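You operate a simulated robot arm through the tools that you are given. There is no shell and no other tool.

Carry out the task below with a simulated robot arm. There is one attempt and no reset: what you move stays moved.

Task
Empty the mix jug and rinse it with water.
Fine: empty it into the waste bucket, then fill to the 100 ml line from the water jug, then empty it there again; spill none, put both jugs back. Set down upright: mix jug, water jug.

The check looks at the end state, three seconds after you hand in, the way a careful person would. Anything else that was tipped, shoved, dropped, spilled or broken makes it a failure.

Robot
A 7-joint arm with a four-finger gripper, fixed in place. Base frame: the origin is at the foot of the arm, x ahead of it, y to its left, z up. Units: mm, degrees, N and s.
Its first joint turns from -69.0 to 172.0 degrees. Payload 3.67 kg.
Tool frame: the origin (TCP) lies between the finger pads and is the grasp point; the fingertips stand 28 mm ahead of it; z points along the fingers, y is the line along which they close. Largest opening 112 mm; the body of the gripper starts 73 mm behind the TCP.
Orientation is that of the tool frame in the base frame, as [roll, pitch, yaw] about the fixed x, y, z axes, in that order (R = Rz(yaw) Ry(pitch) Rx(roll)). With the fingers straight down and closing along the base's y, the tool's x points along the base's -x, its y along +y and its z along -z.

Tools
- The arm moves only by the tool drive_tool. Its argument "commands" is a list of rows, each a list of 3 entries, a list of its own where there are three numbers: the closure, from 0 (fully open) to 1 (shut), then the shift along the tool's x, y, z in mm, then the turn, a rotation vector about the tool's x, y, z in degrees. In form: [[grip, [tx, ty, tz], [rx, ry, rz]], ...]. A call has 1 to 20 rows; each row shifts and turns the commanded pose from where the row before left it, along the tool's axes as they then stand. Each row takes 0.2 s and may step no farther than 50 mm and 8.6 degrees from the row before; otherwise, or with a gripper value out of range, the whole call is refused. Where a pose cannot be reached the arm comes as near as it can. A force on the tool above 40 N (or 10 N above the force at the start of the call, whichever is more), or a blocked arm, ends the call early, and 0.2 s more pass. The fingers move at their own pace and stop on an object; they squeeze with about 43 N. The grip force told is the motor's: it shows also when the fingers shut on nothing. Time passes only in rows, and 0.2 s behind the last, so rows that do not move let the fingers close. It gives the time, the measured TCP pose, the force on the tool (base axes), the opening and the grip force at its end, in the units of the frame above (readings bear some noise), with the torque about the TCP (base axes, N m) and any sound that the robot's microphone picked up.
- Cameras (640 x 400 px; columns grow to the right, rows downward): "scene" is fixed at [48.7, 647.6, 1432.2]; the picture's right is [-0.87, -0.49, 0.00], its down [-0.13, 0.23, -0.96] and it looks along [0.47, -0.84, -0.27] (base axes); focal length 350 px, centre (320, 200). "wrist" rides on the gripper at [60, -18, -104] in the tool frame; the picture's right is [0.29, 0.96, 0.00], its down [-0.80, 0.24, -0.55] and it looks along [-0.53, 0.16, 0.83] (tool axes); focal length 234 px, centre (320, 200). There is no depth. A picture from a camera that has moved, and an enlarged one, comes with that camera's place and axes in the base frame and with its lens.
- get_image(camera): a new picture of that camera. No time passes.
- move_column(by): slides the trunk up (or, below 0, down) by that many mm; the arm rides with it, the base frame stays. It gives what a move gives, with no picture.
- close_up(camera, box): a new picture of the part [left, top, right, bottom] of that camera's present view, enlarged. No time passes.
- job_done(): hands the job in; it is judged then, once.

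Nothing tells you positions but the pictures and the camera data. Unless the task says otherwise, let go and move clear before handing in.

The tools are called after ">>>" as a command line: name --argument value ..., lists and objects as JSON in quotes. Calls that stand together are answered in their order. drive_tool: Moves the arm, as the interface text tells. Its arguments: {"type":"object","properties":{"commands":{"type":"array"}},"required":["commands"]} The other tools are called the same way: move_column (by) slides the trunk up or down; get_image (camera) takes a picture; close_up (camera, box) takes an enlarged picture of a part of a camera's view; job_done () hands the job in.

At the start:

```text
t: 0.0
position: [583.3, -325.6, 1252.2]
ee_rot: [176.3, -0.7, 179.4]
contact_force: [0.0, 0.1, 0.6]
moment: [0.0, 0.0, 0.0]
width: 112.0
gripper_force: 0.0
trunk travel left (down, up): [-550.0, 290.0]
```

scene: 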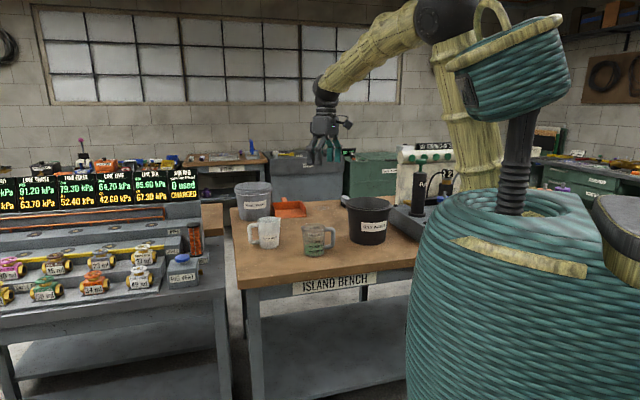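
wrist: 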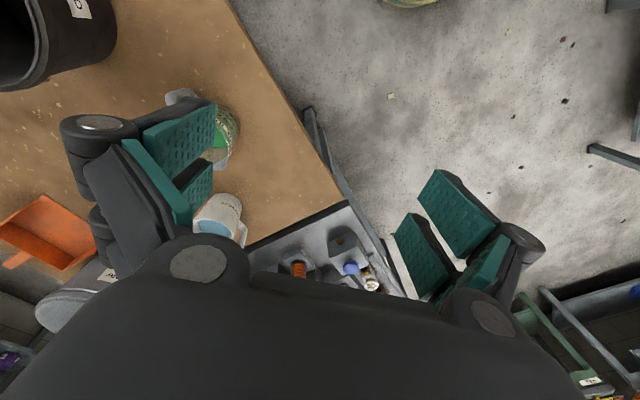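

I see an island bench with two jugs, a grey bucket or tub, an orange dustpan-like thing and a black bucket. I will look closer to read the labels.

>>> close_up --camera "scene" --box '[220, 170, 420, 295]'

>>> close_up --camera "scene" --box '[235, 205, 345, 274]'

>>> close_up --camera "wrist" --box '[0, 0, 320, 320]'

```text
3.20 times, centred on (320, 232) of scene
camera zoom: at [48.7, 647.6, 1432.2], right [-0.87, -0.49, 0.0], down [-0.13, 0.23, -0.96], along [0.47, -0.84, -0.27], focal length 1120 px, centre (320, 96)
```

zoom: 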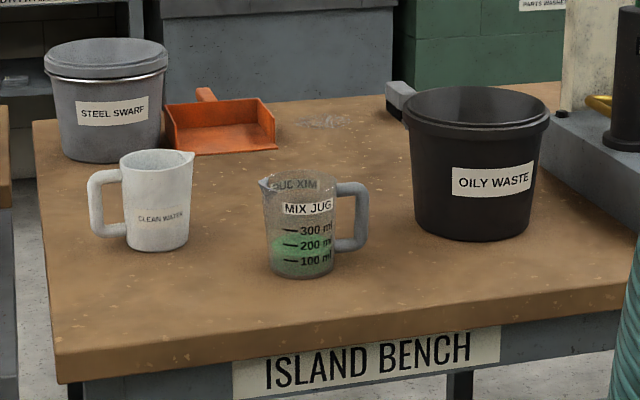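

```text
5.80 times, centred on (290, 240) of scene
camera zoom: at [48.7, 647.6, 1432.2], right [-0.87, -0.49, 0.0], down [-0.13, 0.23, -0.96], along [0.47, -0.84, -0.27], focal length 2028 px, centre (494, -29)
```

zoom: 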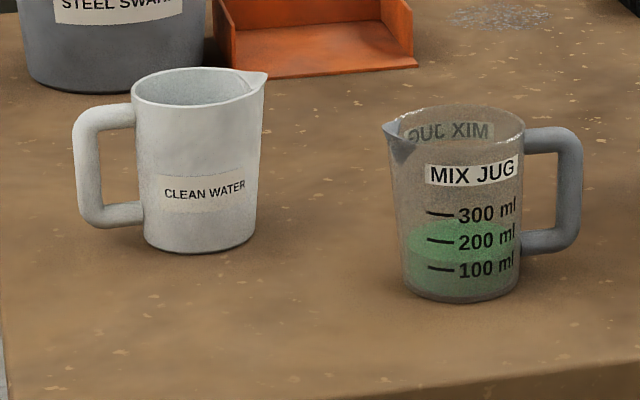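

```text
1.25 times, centred on (160, 160) of wrist
camera zoom: at [525.2, -348.8, 1356.3], right [-0.28, 0.96, 0.06], down [0.81, 0.19, 0.56], along [0.53, 0.21, -0.83], focal length 293 px, centre (520, 250)
```

zoom: 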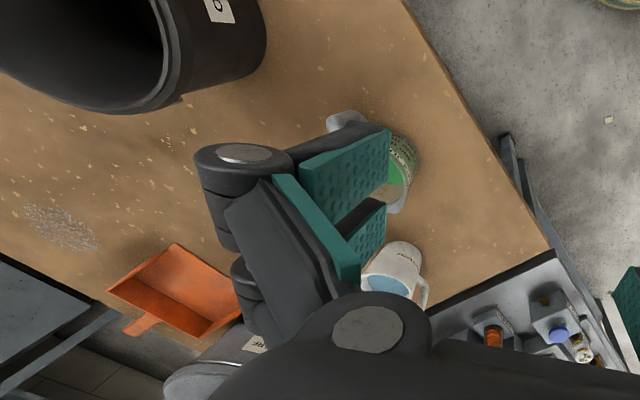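

The mix jug (green liquid, a bit under 200 ml) and the clean water jug stand on the island bench, with the open black "OILY WASTE" bucket to their right and the steel swarf bucket closed at the back. I put the bench top near z ≈ 845, and I will move the hand sideways to get second views for triangulation.

>>> drive_tool --commands '[[0, [20, -35, 0], [1.2, 0, 0]], [0, [20, -35, 0], [1.2, 0, 0]], [0, [20, -35, 0], [1.3, 0, 0]], [0, [20, -35, 0], [0, 0, 0]], [0, [20, -35, 0], [0, 0, 0]], [0, [0, 0, 0], [0, 0, 0]]]'

>>> get_image --camera "wrist"

>>> get_image --camera "scene"

```text
t: 1.4
position: [479.9, -497.3, 1248.2]
ee_rot: [-179.8, -0.5, 179.4]
contact_force: [-0.6, 0.7, 0.4]
moment: [-0.02, 0.03, 0.03]
width: 112.2
gripper_force: 0.2
trunk travel left (down, up): [-550.0, 290.0]
```

```text
taken
camera wrist: at [421.7, -513.3, 1353.9], right [-0.28, 0.96, 0.0], down [0.81, 0.23, 0.54], along [0.52, 0.15, -0.84], focal length 234 px, centre (320, 200)
```

wrist: 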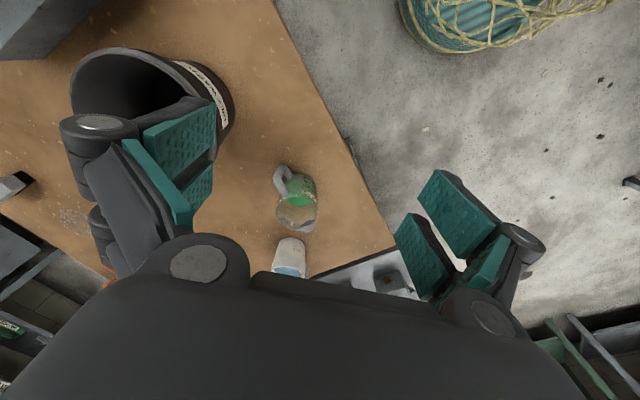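

```text
taken
```

scene: 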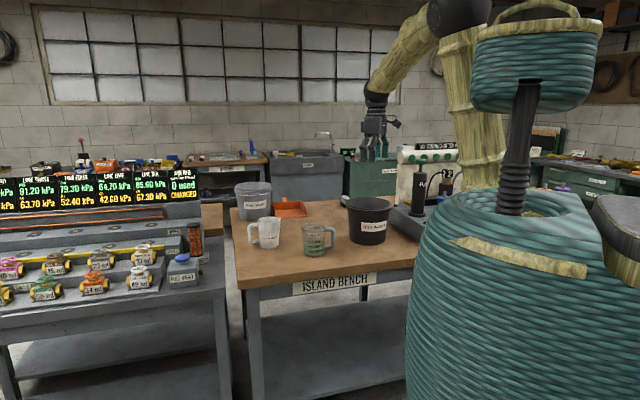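

>>> close_up --camera "wrist" --box '[230, 140, 350, 290]'

>>> close_up --camera "wrist" --box '[0, 0, 420, 280]'

>>> close_up --camera "scene" --box '[295, 215, 345, 265]'

>>> close_up --camera "scene" --box '[240, 205, 300, 255]'

>>> close_up --camera "scene" --box '[330, 185, 410, 255]'

```text
2.67 times, centred on (290, 215) of wrist
camera zoom: at [421.7, -513.3, 1353.9], right [-0.28, 0.96, 0.0], down [0.81, 0.23, 0.54], along [0.52, 0.15, -0.84], focal length 624 px, centre (400, 160)
```

zoom: 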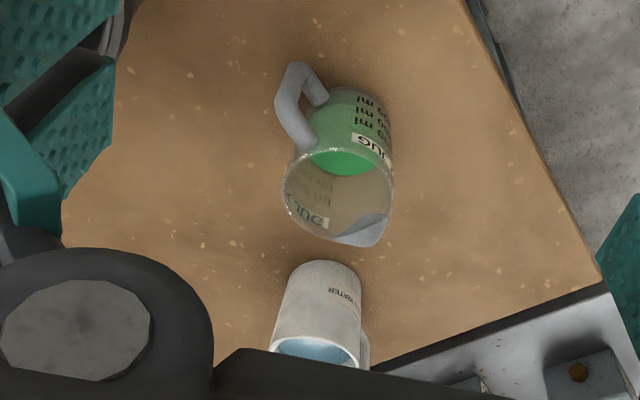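

```text
1.43 times, centred on (210, 140) of wrist
camera zoom: at [421.7, -513.3, 1353.9], right [-0.28, 0.96, 0.0], down [0.81, 0.23, 0.54], along [0.52, 0.15, -0.84], focal length 334 px, centre (477, 286)
```

zoom: 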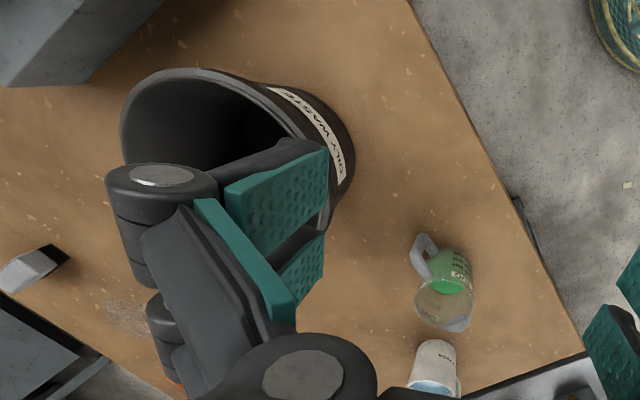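

```text
8.00 times, centred on (320, 240) of scene
camera zoom: at [48.7, 647.6, 1432.2], right [-0.87, -0.49, 0.0], down [-0.13, 0.23, -0.96], along [0.47, -0.84, -0.27], focal length 2799 px, centre (320, -120)
```

zoom: 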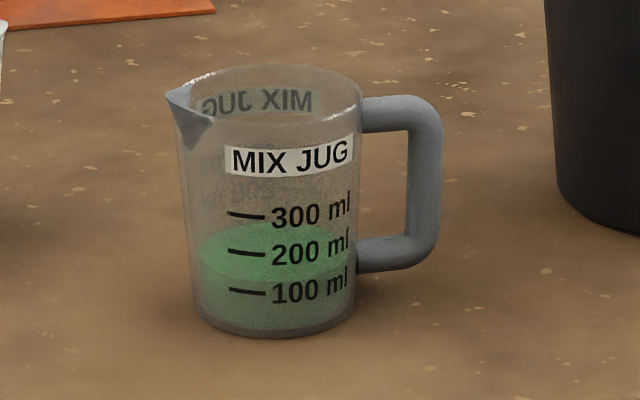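

```text
8.00 times, centred on (270, 230) of scene
camera zoom: at [48.7, 647.6, 1432.2], right [-0.87, -0.49, 0.0], down [-0.13, 0.23, -0.96], along [0.47, -0.84, -0.27], focal length 2799 px, centre (720, -40)
```

zoom: 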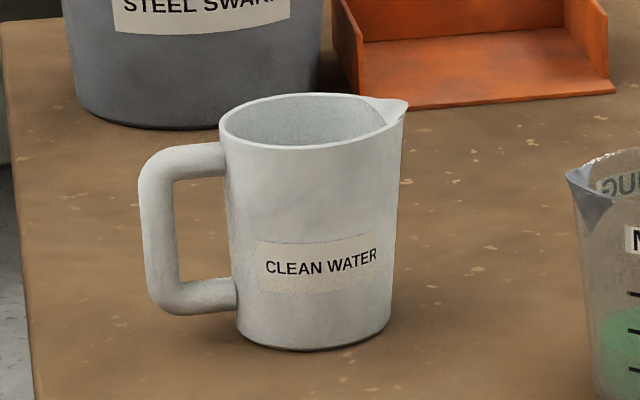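

```text
5.71 times, centred on (370, 220) of scene
camera zoom: at [48.7, 647.6, 1432.2], right [-0.87, -0.49, 0.0], down [-0.13, 0.23, -0.96], along [0.47, -0.84, -0.27], focal length 1999 px, centre (34, 86)
```

zoom: 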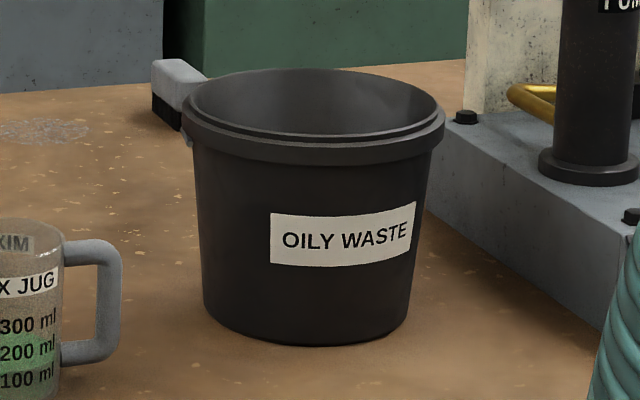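

The mix jug comes out near (708, -481) with its rim at z ≈ 958, the water jug near (919, -462), and the bucket near (572, -726) with its rim at z ≈ 1012. I will check the surroundings, especially the pump by the bucket, before lowering the trunk.

>>> close_up --camera "scene" --box '[340, 130, 500, 260]'

>>> close_up --camera "scene" --box '[300, 0, 520, 200]'

>>> move_column --by -100

>>> get_image --camera "scene"

>>> get_image --camera "wrist"

```text
3.08 times, centred on (420, 195) of scene
camera zoom: at [48.7, 647.6, 1432.2], right [-0.87, -0.49, 0.0], down [-0.13, 0.23, -0.96], along [0.47, -0.84, -0.27], focal length 1076 px, centre (12, 215)
```

zoom: 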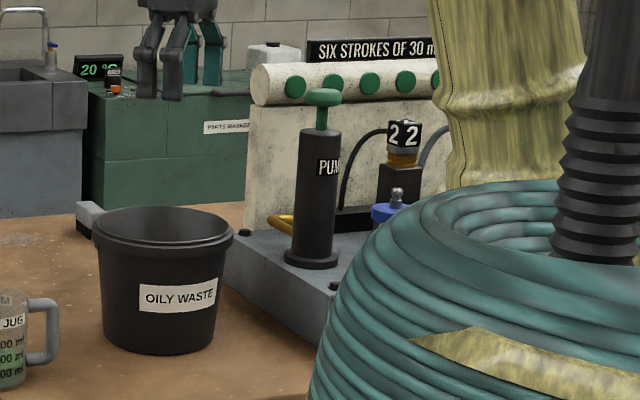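

```text
2.00 times, centred on (410, 100) of scene
camera zoom: at [48.7, 647.6, 1432.2], right [-0.87, -0.49, 0.0], down [-0.13, 0.23, -0.96], along [0.47, -0.84, -0.27], focal length 700 px, centre (140, 400)
```

zoom: 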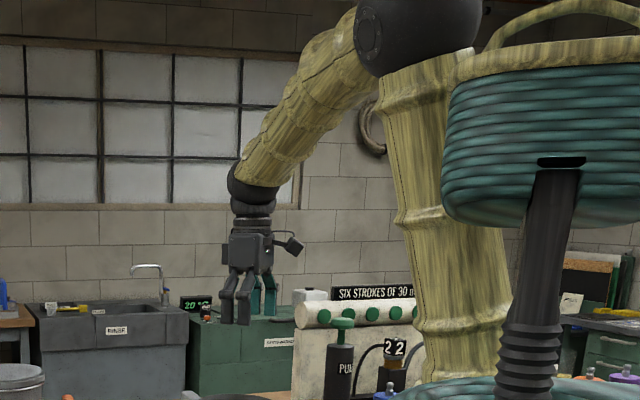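

```text
t: 2.7
position: [478.5, -497.9, 1147.8]
ee_rot: [-180.0, -0.7, 179.3]
contact_force: [0.6, 0.2, -0.7]
moment: [0.01, 0.0, -0.03]
width: 112.1
gripper_force: 0.1
trunk travel left (down, up): [-450.0, 390.0]
```

```text
taken
```

scene: 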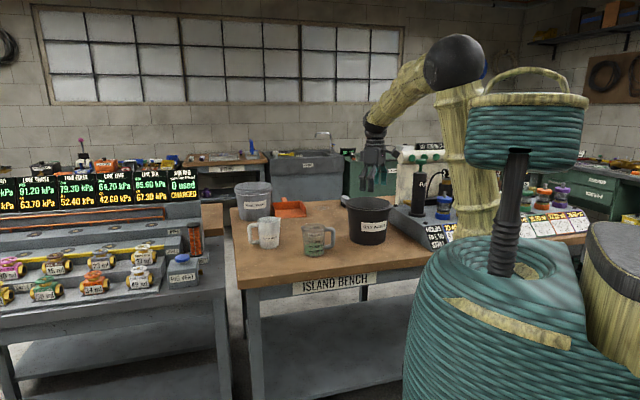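

```text
taken
camera wrist: at [421.1, -514.6, 1253.4], right [-0.28, 0.96, 0.0], down [0.81, 0.23, 0.55], along [0.52, 0.15, -0.84], focal length 234 px, centre (320, 200)
```

wrist: 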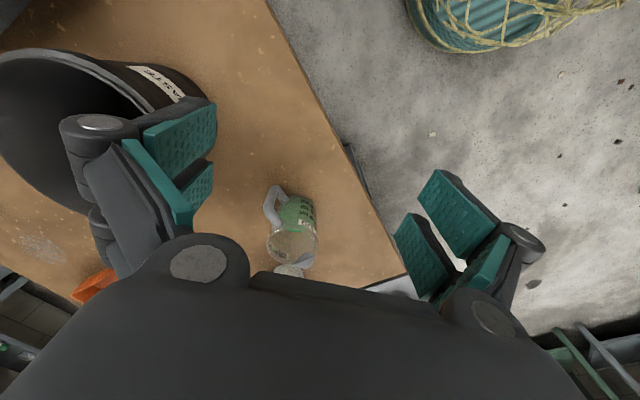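

The pump stands well behind the bucket, so the way is clear. I will now turn the tool so its fingers straddle the mix jug across the spout–handle line, tilted with the hand on the handle side, while still clear of everything.

>>> drive_tool --commands '[[0, [0, 0, 0], [0, 0, -7.5]], [0, [0, 0, 0], [0, 0, -7.5]], [0, [0, 0, 0], [0, 0, -7.5]], [0, [0, 0, 0], [0, 0, -7.5]], [0, [0, 0, 0], [0, 0, -7.5]], [0, [0, 0, 0], [0, 0, -7.5]], [0, [0, 0, 0], [0, -8.3, 0]], [0, [0, 0, 0], [0, -8.3, 0]], [0, [0, 0, 0], [0, -8.3, 0]], [0, [0, 0, 0], [0, 0, 0]]]'

>>> get_image --camera "scene"

>>> get_image --camera "wrist"

```text
t: 4.9
position: [479.7, -497.8, 1147.5]
ee_rot: [179.6, 24.5, -136.0]
contact_force: [-0.2, 0.7, 1.2]
moment: [0.0, 0.01, -0.01]
width: 112.2
gripper_force: 0.0
trunk travel left (down, up): [-450.0, 390.0]
```

```text
taken
```

scene: 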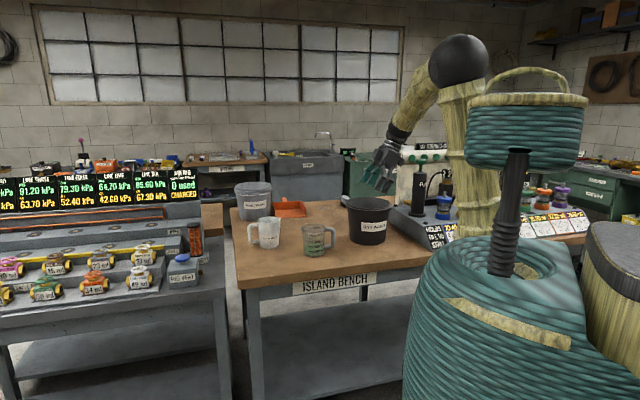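

```text
taken
camera wrist: at [423.1, -578.4, 1218.4], right [-0.86, 0.5, -0.11], down [0.19, 0.51, 0.84], along [0.48, 0.7, -0.54], focal length 234 px, centre (320, 200)
```

wrist: 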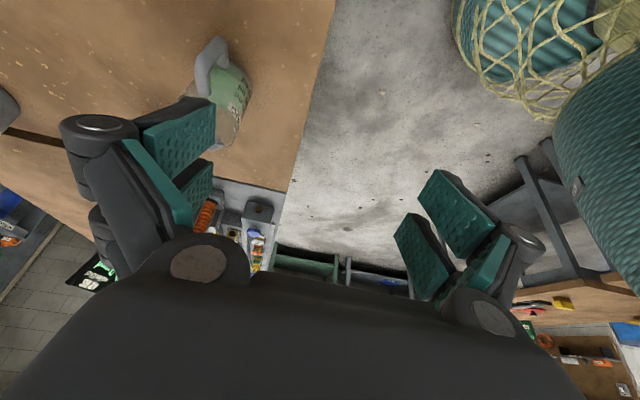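

The tool turned as intended, with the camera on the handle side. Next I move to a standoff 150 mm back along the tool axis from the mix jug and check alignment there.

>>> drive_tool --commands '[[0, [-12.1, -29.5, 27.5], [0, 0, 0]], [0, [-12.1, -29.5, 27.5], [0, 0, 0]], [0, [-12.1, -29.5, 27.5], [0, 0, 0]], [0, [-12.1, -29.5, 27.5], [0, 0, 0]], [0, [-12.1, -29.5, 27.5], [0, 0, 0]], [0, [0, 0, 0], [0, 0, 0]]]'

>>> get_image --camera "wrist"

>>> get_image --camera "scene"

```text
t: 6.3
position: [662.6, -522.1, 1048.3]
ee_rot: [179.7, 24.6, -135.9]
contact_force: [0.1, 0.4, 1.8]
moment: [-0.07, 0.01, -0.01]
width: 112.2
gripper_force: 0.1
trunk travel left (down, up): [-450.0, 390.0]
```

```text
taken
camera wrist: at [606.1, -603.2, 1118.9], right [-0.86, 0.5, -0.12], down [0.19, 0.52, 0.84], along [0.48, 0.69, -0.54], focal length 234 px, centre (320, 200)
```

wrist: 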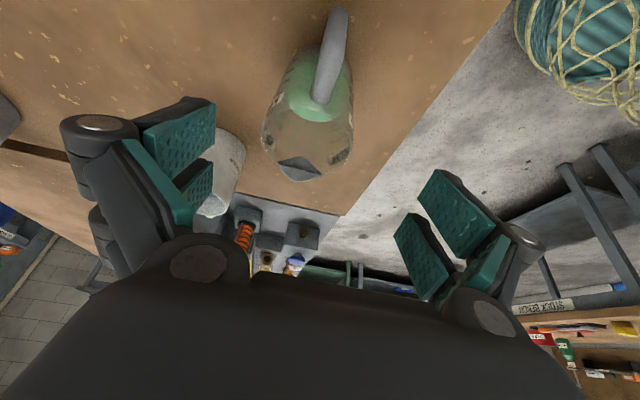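

```text
taken
```

scene: 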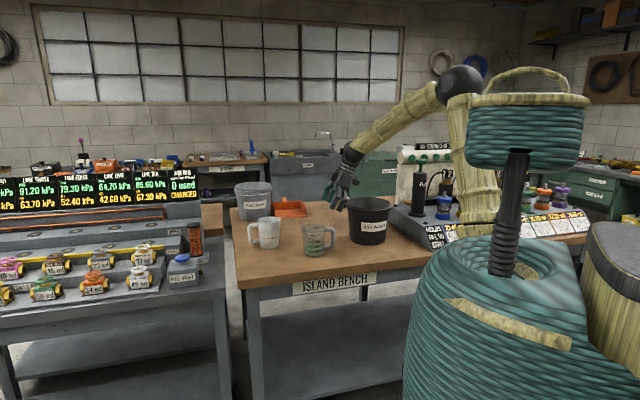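

The jug sits roughly between the fingers in the wrist view. I will enlarge it for precise centring.

>>> close_up --camera "wrist" --box '[220, 0, 420, 200]'

>>> close_up --camera "scene" --box '[280, 150, 400, 260]'

```text
2.00 times, centred on (320, 100) of wrist
camera zoom: at [606.1, -603.2, 1118.9], right [-0.86, 0.5, -0.12], down [0.19, 0.52, 0.84], along [0.48, 0.69, -0.54], focal length 468 px, centre (320, 400)
```

zoom: 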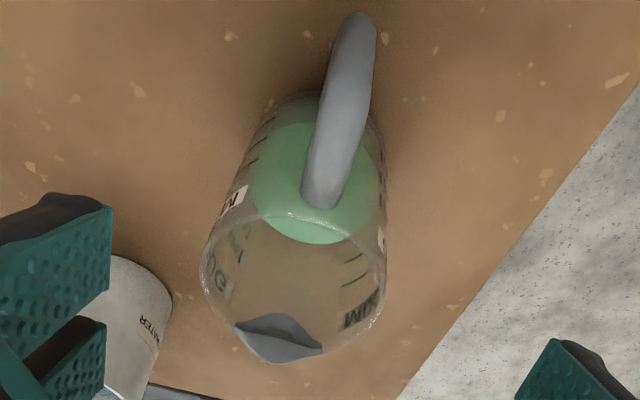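

```text
3.64 times, centred on (340, 205) of scene
camera zoom: at [48.7, 647.6, 1432.2], right [-0.87, -0.49, 0.0], down [-0.13, 0.23, -0.96], along [0.47, -0.84, -0.27], focal length 1272 px, centre (247, 182)
```

zoom: 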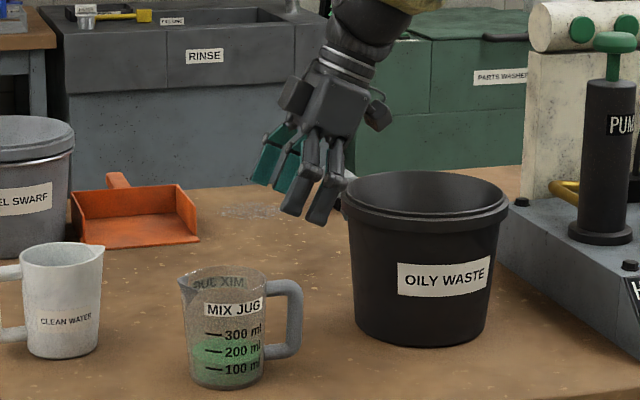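

The jug centre is about 8 mm to the left of the tool axis. I correct that and advance to just above the rim, then look again.

>>> drive_tool --commands '[[0, [4, -8.5, 0], [0, 0, 0]], [0, [0, 0, 28], [0, 0, 0]], [0, [0, 0, 28], [0, 0, 0]], [0, [0, 0, 0], [0, 0, 0]]]'

>>> get_image --camera "wrist"

>>> close_up --camera "scene" --box '[270, 180, 380, 260]'

```text
t: 7.3
position: [683.0, -516.5, 993.5]
ee_rot: [179.6, 24.5, -135.9]
contact_force: [0.2, -0.3, -0.4]
moment: [-0.03, -0.02, -0.02]
width: 111.9
gripper_force: 0.1
trunk travel left (down, up): [-450.0, 390.0]
```

```text
taken
camera wrist: at [625.7, -595.8, 1064.3], right [-0.86, 0.5, -0.11], down [0.19, 0.51, 0.84], along [0.48, 0.69, -0.54], focal length 234 px, centre (320, 200)
```

wrist: 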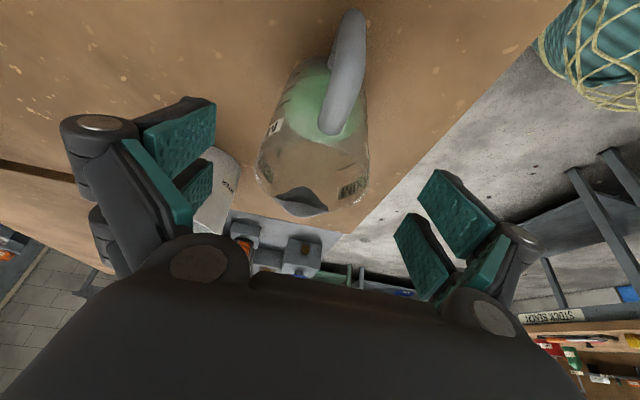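

```text
5.00 times, centred on (325, 220) of scene
camera zoom: at [48.7, 647.6, 1432.2], right [-0.87, -0.49, 0.0], down [-0.13, 0.23, -0.96], along [0.47, -0.84, -0.27], focal length 1749 px, centre (295, 100)
```

zoom: 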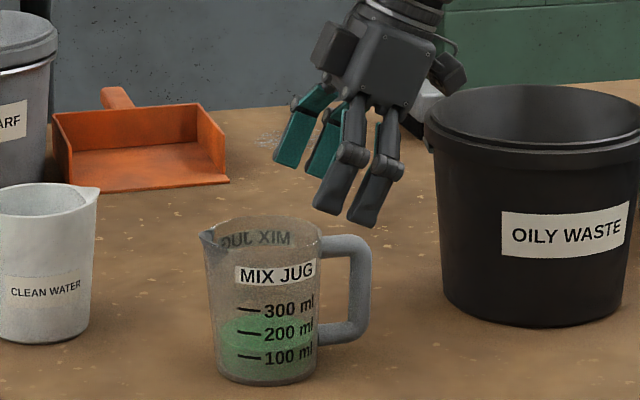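

The fingers hang just above the jug on the handle side. I will enlarge the wrist view to fix the rim centre.

>>> close_up --camera "wrist" --box '[220, 0, 420, 230]'

```text
1.74 times, centred on (320, 115) of wrist
camera zoom: at [625.7, -595.8, 1064.3], right [-0.86, 0.5, -0.11], down [0.19, 0.51, 0.84], along [0.48, 0.69, -0.54], focal length 407 px, centre (320, 348)
```

zoom: 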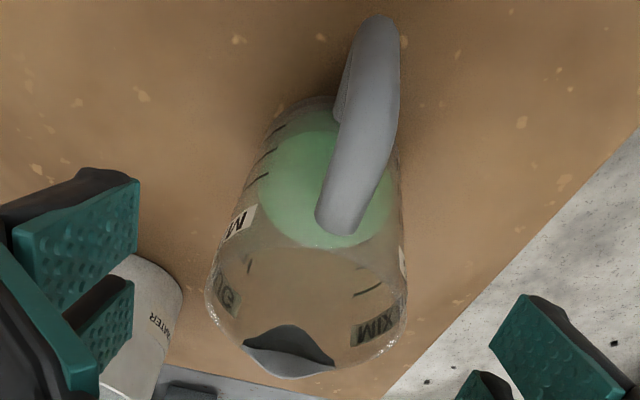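

Lateral offset is now only about 1 mm, so I advance along the tool axis to the grasp depth, watching the force, and look before closing.

>>> drive_tool --commands '[[0, [0, -1, 22], [0, 0, 0]], [0, [0, 0, 22], [0, 0, 0]], [0, [0, 0, 22], [0, 0, 0]], [0, [0, 0, 19], [0, 0, 0]], [0, [0, 0, 0], [0, 0, 0]]]'

>>> get_image --camera "wrist"

>>> close_up --camera "scene" --box '[270, 180, 380, 260]'

```text
t: 8.5
position: [707.1, -492.3, 917.0]
ee_rot: [179.6, 24.7, -135.9]
contact_force: [0.1, -0.2, -0.8]
moment: [-0.01, 0.01, 0.02]
width: 112.1
gripper_force: 0.1
trunk travel left (down, up): [-450.0, 390.0]
```

```text
taken
camera wrist: at [651.3, -573.1, 987.0], right [-0.86, 0.5, -0.11], down [0.19, 0.51, 0.84], along [0.48, 0.69, -0.54], focal length 234 px, centre (320, 200)
```

wrist: 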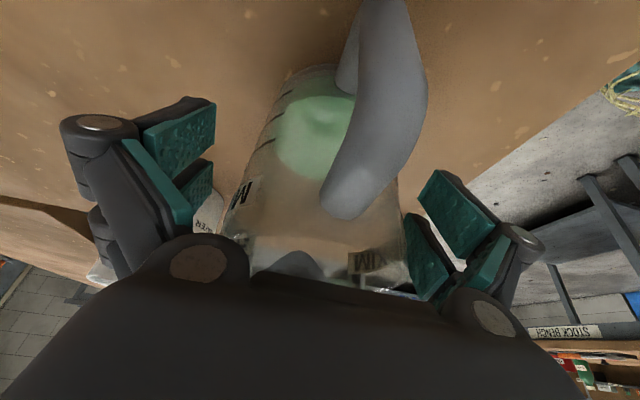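

```text
5.00 times, centred on (325, 220) of scene
camera zoom: at [48.7, 647.6, 1432.2], right [-0.87, -0.49, 0.0], down [-0.13, 0.23, -0.96], along [0.47, -0.84, -0.27], focal length 1749 px, centre (295, 100)
```

zoom: 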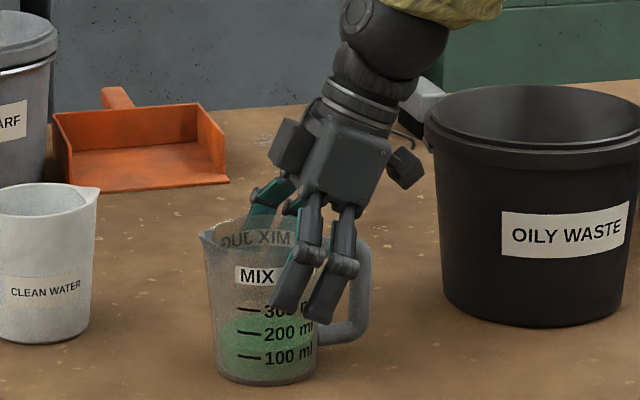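

The fingers straddle the jug with no contact. I zoom in to verify where the pads sit relative to the jug axis before closing.

>>> close_up --camera "scene" --box '[298, 205, 348, 260]'

>>> close_up --camera "wrist" --box '[120, 60, 520, 310]'

```text
7.27 times, centred on (323, 232) of scene
camera zoom: at [48.7, 647.6, 1432.2], right [-0.87, -0.49, 0.0], down [-0.13, 0.23, -0.96], along [0.47, -0.84, -0.27], focal length 2544 px, centre (298, -36)
```

zoom: 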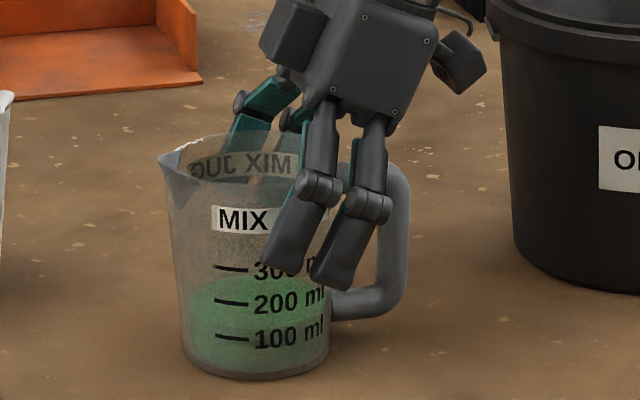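

```text
1.60 times, centred on (320, 185) of wrist
camera zoom: at [651.3, -573.1, 987.0], right [-0.86, 0.5, -0.11], down [0.19, 0.51, 0.84], along [0.48, 0.69, -0.54], focal length 375 px, centre (320, 224)
```

zoom: 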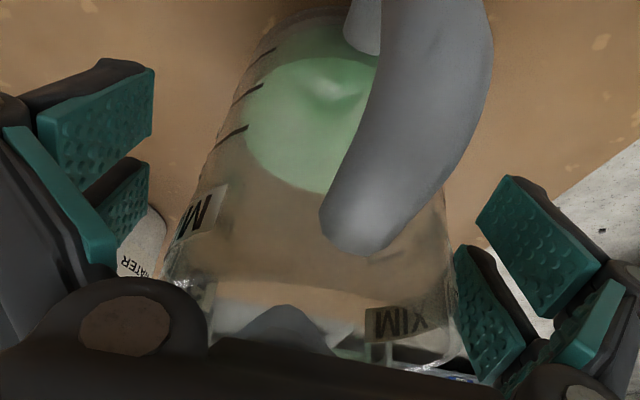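

At full opening the pads sit slightly behind the TCP and a little toward the handle. I shift about 9 mm toward the spout and 5 mm deeper, then close gently and check.

>>> drive_tool --commands '[[0, [-8, 0, 8], [0, 0, 0]], [0, [0, 0, 0], [0, 0, 0]], [0.1, [0, 0, 0], [0, 0, 0]], [0.15, [0, 0, 0], [0, 0, 0]]]'

>>> close_up --camera "scene" --box '[298, 205, 348, 260]'

>>> close_up --camera "wrist" --box '[120, 60, 520, 310]'

```text
t: 9.5
position: [715.3, -485.4, 912.8]
ee_rot: [179.5, 24.5, -135.9]
contact_force: [-0.2, 0.0, 1.0]
moment: [0.0, -0.03, -0.02]
width: 95.3
gripper_force: 0.1
trunk travel left (down, up): [-450.0, 390.0]
```

```text
7.27 times, centred on (323, 232) of scene
camera zoom: at [48.7, 647.6, 1432.2], right [-0.87, -0.49, 0.0], down [-0.13, 0.23, -0.96], along [0.47, -0.84, -0.27], focal length 2544 px, centre (298, -36)
```

zoom: 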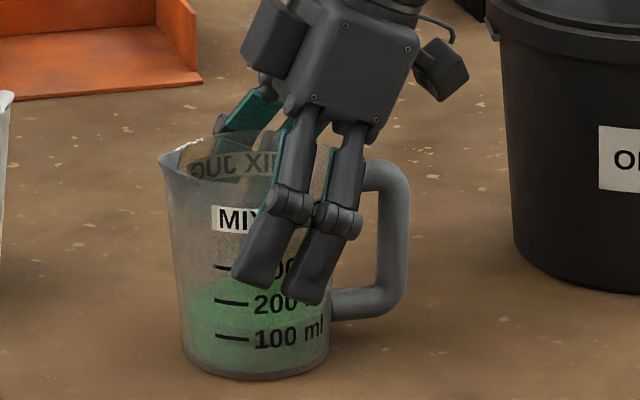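

```text
1.60 times, centred on (320, 185) of wrist
camera zoom: at [659.0, -566.1, 983.3], right [-0.86, 0.5, -0.11], down [0.19, 0.51, 0.84], along [0.48, 0.7, -0.54], focal length 375 px, centre (320, 224)
```

zoom: 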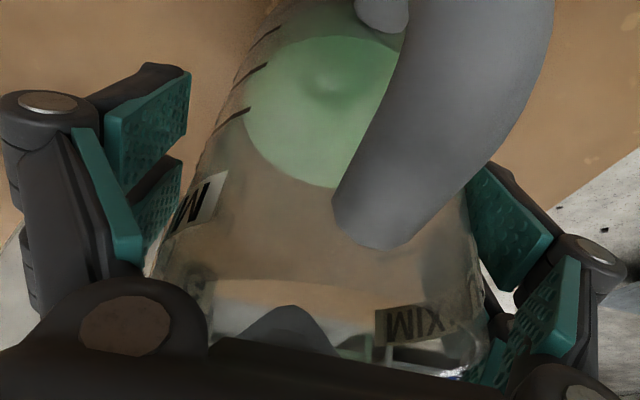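

The pads are nicely either side of the body. I close onto the jug now.

>>> drive_tool --commands '[[0.2, [0, 0, 0], [0, 0, 0]], [0.25, [0, 0, 0], [0, 0, 0]], [0.3, [0, 0, 0], [0, 0, 0]], [0.4, [0, 0, 0], [0, 0, 0]], [0.4, [0, 0, 0], [0, 0, 0]]]'

>>> close_up --camera "scene" --box '[298, 205, 348, 260]'

>>> close_up --camera "wrist" --box '[120, 60, 520, 310]'

```text
t: 10.7
position: [714.5, -484.9, 914.9]
ee_rot: [179.7, 24.6, -135.9]
contact_force: [1.9, -0.4, 1.3]
moment: [-0.09, -0.17, 0.05]
width: 86.0
gripper_force: 43.3
trunk travel left (down, up): [-450.0, 390.0]
```

```text
7.27 times, centred on (323, 232) of scene
camera zoom: at [48.7, 647.6, 1432.2], right [-0.87, -0.49, 0.0], down [-0.13, 0.23, -0.96], along [0.47, -0.84, -0.27], focal length 2544 px, centre (298, -36)
```

zoom: 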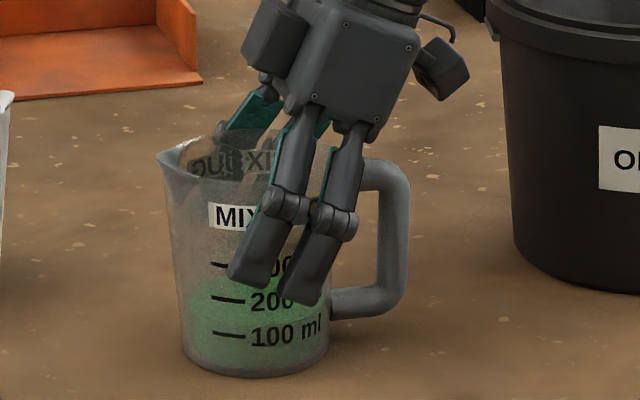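

```text
1.60 times, centred on (320, 185) of wrist
camera zoom: at [658.6, -566.0, 983.9], right [-0.86, 0.5, -0.11], down [0.19, 0.51, 0.84], along [0.48, 0.69, -0.54], focal length 375 px, centre (320, 224)
```

zoom: 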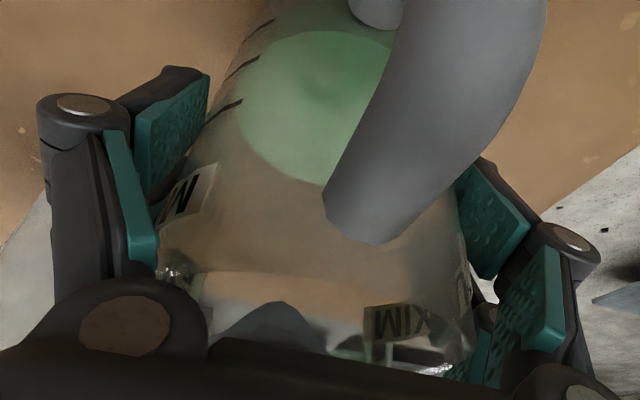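

Grip is firm at 86 mm and 43 N. I lift slowly by 30 mm and check that the jug stays level and doesn't slip.

>>> drive_tool --commands '[[0.4, [-4.2, 0, -9.1], [0, 0, 0]], [0.4, [-4.2, 0, -9.1], [0, 0, 0]], [0.4, [-4.2, 0, -9.1], [0, 0, 0]], [0.4, [0, 0, 0], [0, 0, 0]]]'

>>> close_up --camera "scene" --box '[293, 195, 348, 255]'

```text
t: 11.7
position: [716.0, -487.7, 942.8]
ee_rot: [179.5, 24.5, -136.0]
contact_force: [-0.6, 1.5, -2.3]
moment: [0.04, 0.0, 0.03]
width: 85.3
gripper_force: 43.1
trunk travel left (down, up): [-450.0, 390.0]
```

```text
6.67 times, centred on (320, 225) of scene
camera zoom: at [48.7, 647.6, 1432.2], right [-0.87, -0.49, 0.0], down [-0.13, 0.23, -0.96], along [0.47, -0.84, -0.27], focal length 2332 px, centre (317, 33)
```

zoom: 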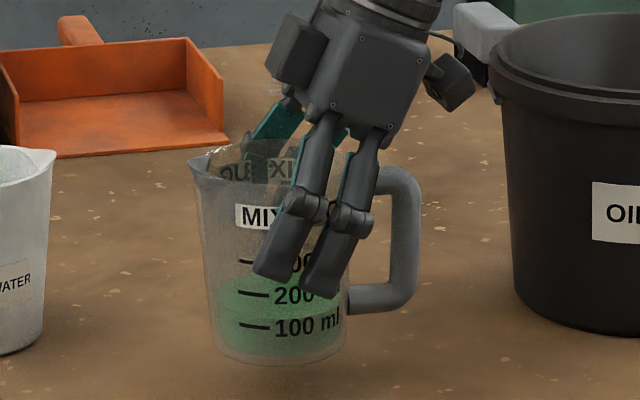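

The jug lifted cleanly and level. I raise it about 180 mm so its base clears the bucket rim before moving across.

>>> drive_tool --commands '[[0.4, [-4.2, 0, -9.1], [0, 0, 0]], [0.4, [-7.5, 0, -16.4], [0, 0, 0]], [0.4, [-7.5, 0, -16.4], [0, 0, 0]], [0.4, [-7.5, 0, -16.4], [0, 0, 0]], [0.4, [-7.5, 0, -16.4], [0, 0, 0]], [0.4, [-7.5, 0, -16.4], [0, 0, 0]], [0.4, [-7.5, 0, -16.4], [0, 0, 0]], [0.4, [-7.5, 0, -16.4], [0, 0, 0]], [0.4, [-7.5, 0, -16.4], [0, 0, 0]], [0.4, [-7.5, 0, -16.4], [0, 0, 0]], [0.4, [-4.2, 0, -9.1], [0, 0, 0]], [0.4, [0, 0, 0], [0, 0, 0]]]'

>>> get_image --camera "scene"

>>> get_image --camera "wrist"

```text
t: 14.3
position: [717.3, -486.8, 1124.1]
ee_rot: [179.4, 24.4, -135.9]
contact_force: [-0.5, -1.1, -0.5]
moment: [0.05, 0.01, 0.03]
width: 84.8
gripper_force: 43.7
trunk travel left (down, up): [-450.0, 390.0]
```

```text
taken
```

scene: 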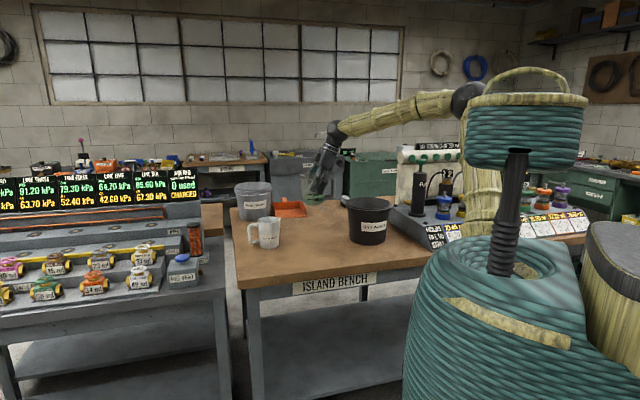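

```text
taken
camera wrist: at [660.4, -567.9, 1194.9], right [-0.86, 0.5, -0.11], down [0.19, 0.51, 0.84], along [0.48, 0.7, -0.54], focal length 234 px, centre (320, 200)
```

wrist: 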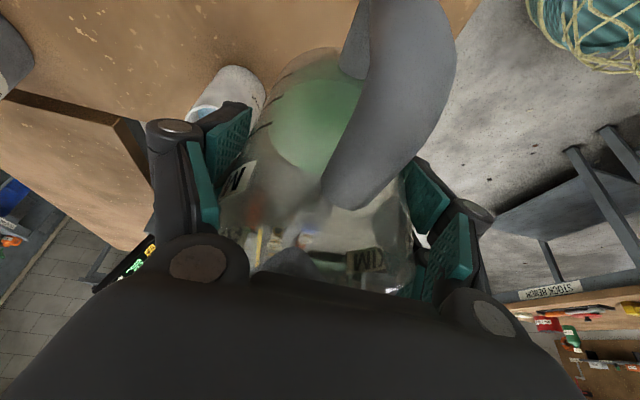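

Width has crept from 86.0 to 84.8 mm, so I check closely for any slip.

>>> close_up --camera "scene" --box '[290, 140, 360, 210]'

>>> close_up --camera "wrist" --box '[120, 60, 520, 310]'

>>> drive_tool --commands '[[0.4, [0, 0, 0], [0, 0, 0]], [0.4, [0, 0, 0], [0, 0, 0]]]'

```text
5.71 times, centred on (325, 175) of scene
camera zoom: at [48.7, 647.6, 1432.2], right [-0.87, -0.49, 0.0], down [-0.13, 0.23, -0.96], along [0.47, -0.84, -0.27], focal length 1999 px, centre (291, 343)
```

zoom: 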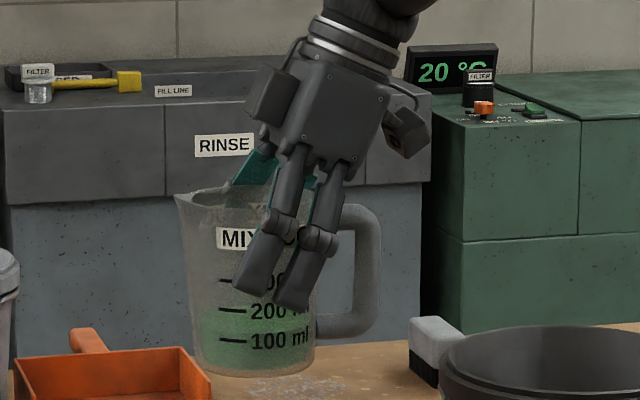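

```text
1.60 times, centred on (320, 185) of wrist
camera zoom: at [660.4, -567.9, 1194.9], right [-0.86, 0.5, -0.11], down [0.19, 0.51, 0.84], along [0.48, 0.7, -0.54], focal length 375 px, centre (320, 224)
```

zoom: 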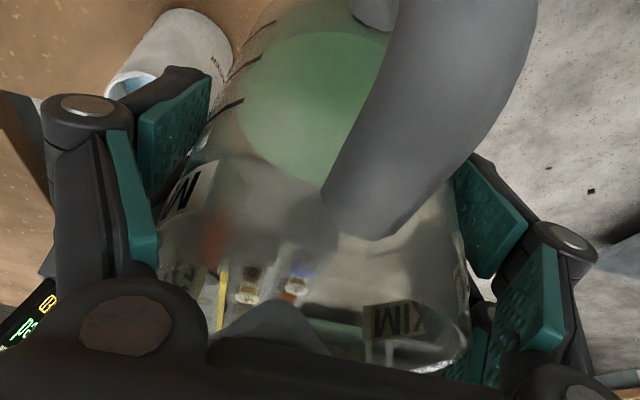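

```text
t: 14.9
position: [716.8, -486.5, 1124.4]
ee_rot: [179.4, 24.5, -136.0]
contact_force: [0.8, 0.2, -3.5]
moment: [0.02, -0.06, 0.0]
width: 85.0
gripper_force: 42.7
trunk travel left (down, up): [-450.0, 390.0]
```

The grip is stable; that was reading noise. The liquid would only reach the lip at about 65° tilt, so I pre-tilt 40° here in clear space and then carry the jug over the bucket.

>>> drive_tool --commands '[[0.4, [0, 0, 0], [0, 2.5, 0]], [0.4, [0, 0, 0], [0, 4, 0]], [0.4, [0, 0, 0], [0, 4, 0]], [0.4, [0, 0, 0], [0, 4, 0]], [0.4, [0, 0, 0], [0, 4, 0]], [0.4, [0, 0, 0], [0, 4, 0]], [0.4, [0, 0, 0], [0, 4, 0]], [0.4, [0, 0, 0], [0, 4, 0]], [0.4, [0, 0, 0], [0, 4, 0]], [0.4, [0, 0, 0], [0, 4, 0]], [0.4, [0, 0, 0], [0, 1.5, 0]], [0.4, [0, 0, 0], [0, 0, 0]]]'

>>> close_up --camera "scene" --box '[280, 110, 380, 210]'

>>> get_image --camera "wrist"

```text
t: 17.5
position: [716.5, -485.4, 1124.9]
ee_rot: [179.6, -15.5, -135.6]
contact_force: [0.2, 1.0, -1.3]
moment: [-0.01, -0.07, -0.03]
width: 83.9
gripper_force: 43.0
trunk travel left (down, up): [-450.0, 390.0]
```

```text
4.00 times, centred on (330, 160) of scene
camera zoom: at [48.7, 647.6, 1432.2], right [-0.87, -0.49, 0.0], down [-0.13, 0.23, -0.96], along [0.47, -0.84, -0.27], focal length 1399 px, centre (280, 360)
```

zoom: 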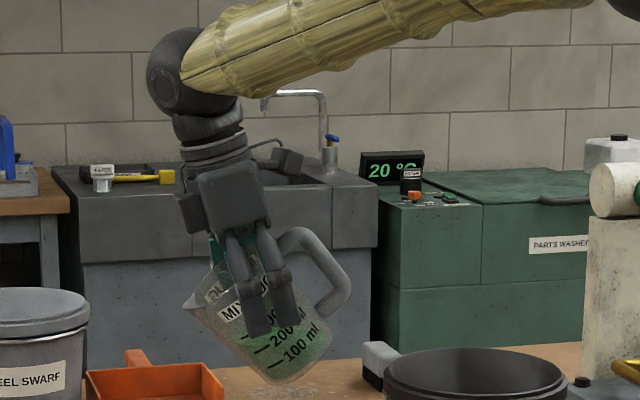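

```text
taken
camera wrist: at [709.1, -519.4, 1241.7], right [-0.87, 0.49, 0.08], down [0.49, 0.81, 0.32], along [0.09, 0.32, -0.94], focal length 234 px, centre (320, 200)
```

wrist: 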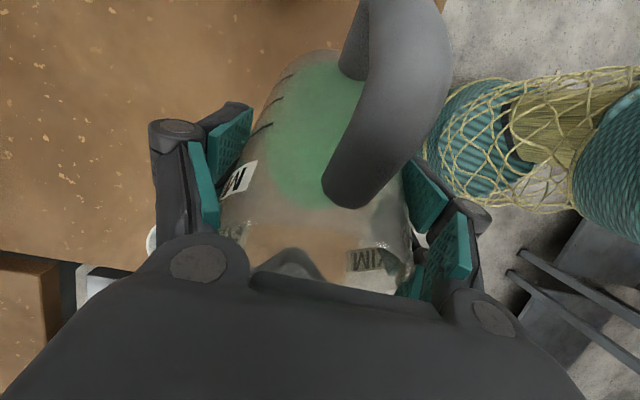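

The jug holds its pose and the predicted lip position matches the picture within a few mm. I carry it toward the bucket in two legs.

>>> drive_tool --commands '[[0.4, [14.1, -2.9, 3.9], [0, 0, 0]], [0.4, [28.2, -5.85, 7.8], [0, 0, 0]], [0.4, [28.2, -5.85, 7.8], [0, 0, 0]], [0.4, [28.2, -5.85, 7.8], [0, 0, 0]], [0.4, [28.2, -5.85, 7.8], [0, 0, 0]], [0.4, [28.2, -5.85, 7.8], [0, 0, 0]], [0.4, [28.2, -5.85, 7.8], [0, 0, 0]], [0.4, [14.1, -2.9, 3.9], [0, 0, 0]], [0.4, [0, 0, 0], [0, 0, 0]]]'

>>> close_up --camera "scene" --box '[280, 110, 420, 250]'

>>> get_image --camera "wrist"

```text
t: 19.5
position: [599.6, -658.8, 1127.3]
ee_rot: [179.6, -15.4, -135.6]
contact_force: [0.7, -0.6, -1.2]
moment: [0.12, 0.1, -0.01]
width: 83.5
gripper_force: 42.3
trunk travel left (down, up): [-450.0, 390.0]
```

```text
2.86 times, centred on (350, 180) of scene
camera zoom: at [48.7, 647.6, 1432.2], right [-0.87, -0.49, 0.0], down [-0.13, 0.23, -0.96], along [0.47, -0.84, -0.27], focal length 1000 px, centre (234, 257)
```

zoom: 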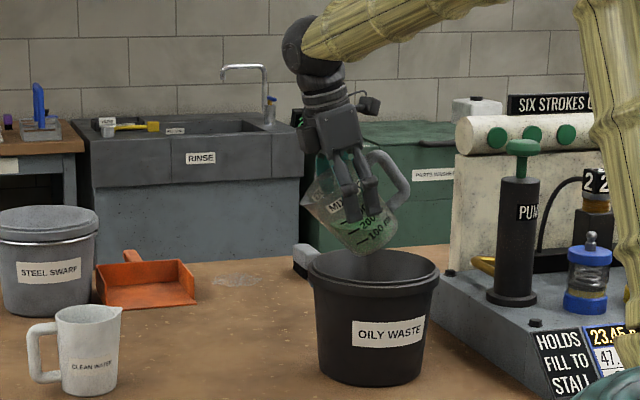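

```text
taken
camera wrist: at [591.9, -692.4, 1243.5], right [-0.87, 0.49, 0.08], down [0.49, 0.81, 0.32], along [0.09, 0.32, -0.94], focal length 234 px, centre (320, 200)
```

wrist: 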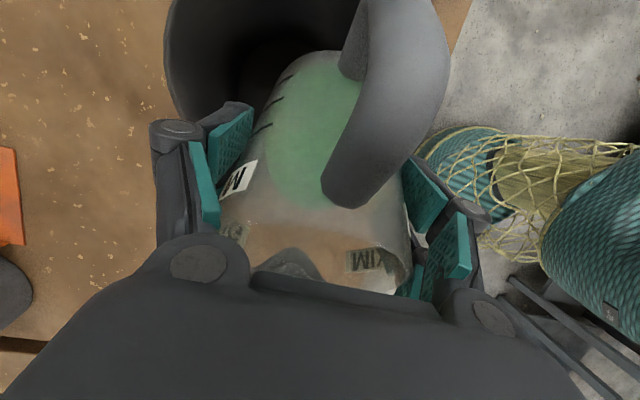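

Halfway there and well clear of the rim. I complete the transfer so the lip sits just short of the bucket centre.

>>> drive_tool --commands '[[0.4, [14, -2.8, 4.2], [0, 0, 0]], [0.4, [28, -5.6, 8.4], [0, 0, 0]], [0.4, [28, -5.6, 8.4], [0, 0, 0]], [0.4, [28, -5.6, 8.4], [0, 0, 0]], [0.4, [28, -5.6, 8.4], [0, 0, 0]], [0.4, [14, -2.8, 4.2], [0, 0, 0]], [0.4, [0, 0, 0], [0, 0, 0]]]'

>>> close_up --camera "scene" --box '[310, 140, 420, 250]'

>>> get_image --camera "wrist"

>>> get_image --camera "scene"

```text
t: 21.1
position: [513.4, -779.7, 1122.1]
ee_rot: [179.6, -15.5, -135.6]
contact_force: [0.0, -0.2, -2.6]
moment: [0.06, -0.07, -0.01]
width: 83.6
gripper_force: 43.4
trunk travel left (down, up): [-450.0, 390.0]
```

```text
3.64 times, centred on (365, 195) of scene
camera zoom: at [48.7, 647.6, 1432.2], right [-0.87, -0.49, 0.0], down [-0.13, 0.23, -0.96], along [0.47, -0.84, -0.27], focal length 1272 px, centre (156, 218)
```

zoom: 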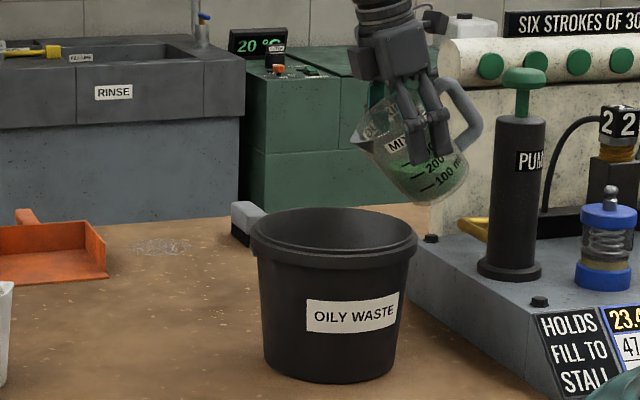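

```text
taken
camera wrist: at [506.4, -813.5, 1239.6], right [-0.87, 0.49, 0.08], down [0.49, 0.81, 0.32], along [0.09, 0.32, -0.94], focal length 234 px, centre (320, 200)
```

wrist: 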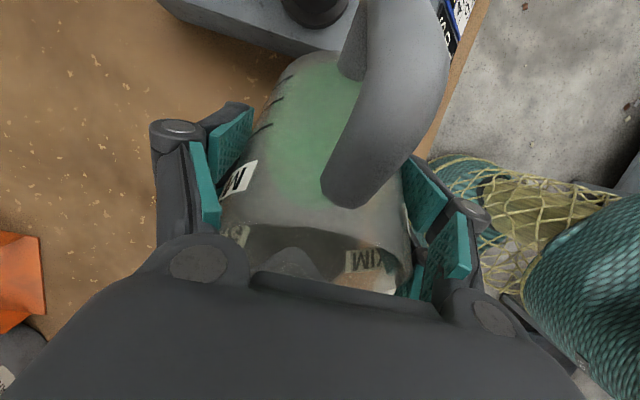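

```text
taken
```

scene: 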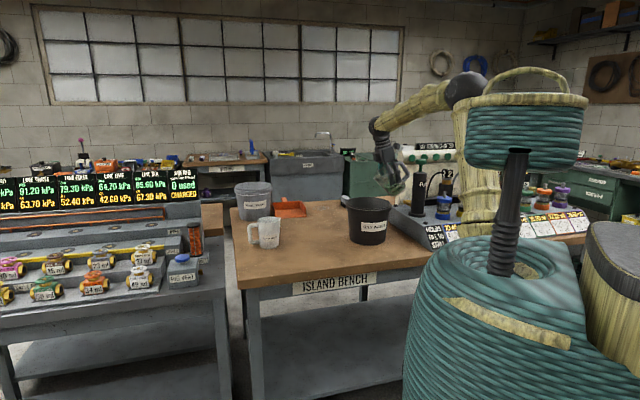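

The lip's plumb point falls close to the bucket centre, about 11 mm off sideways. I nudge 10 mm, then tilt to 57° about the lip while lowering a little.

>>> drive_tool --commands '[[0.4, [0, 10, 0], [0, 0, 0]], [0.4, [-1.7, 0, 2.45], [0, 3.4, 0]], [0.4, [-1.7, 0, 2.45], [0, 3.4, 0]], [0.4, [-1.7, 0, 2.45], [0, 3.4, 0]], [0.4, [-1.7, 0, 2.45], [0, 3.4, 0]], [0.4, [-1.7, 0, 2.45], [0, 3.4, 0]], [0.4, [0, 0, 0], [0, 0, 0]]]'

>>> close_up --camera "scene" --box '[310, 140, 420, 250]'

>>> get_image --camera "wrist"

```text
t: 22.7
position: [508.0, -770.8, 1105.8]
ee_rot: [179.6, -32.5, -135.5]
contact_force: [-0.5, 2.1, -0.6]
moment: [0.08, 0.0, -0.11]
width: 83.3
gripper_force: 42.0
trunk travel left (down, up): [-450.0, 390.0]
```

```text
3.64 times, centred on (365, 195) of scene
camera zoom: at [48.7, 647.6, 1432.2], right [-0.87, -0.49, 0.0], down [-0.13, 0.23, -0.96], along [0.47, -0.84, -0.27], focal length 1272 px, centre (156, 218)
```

zoom: 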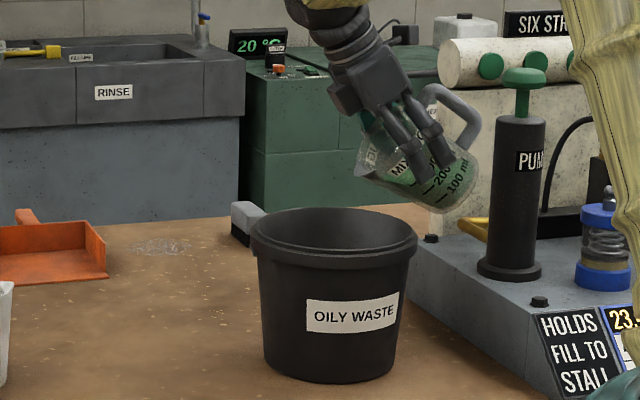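

```text
taken
camera wrist: at [526.4, -780.6, 1227.2], right [-0.84, 0.52, 0.16], down [0.53, 0.85, 0.04], along [-0.12, 0.12, -0.99], focal length 234 px, centre (320, 200)
```

wrist: 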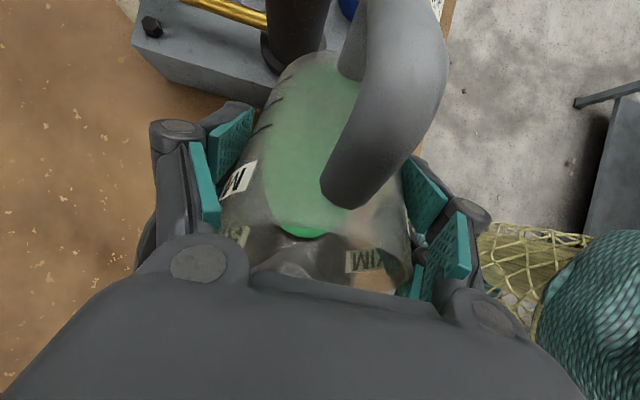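

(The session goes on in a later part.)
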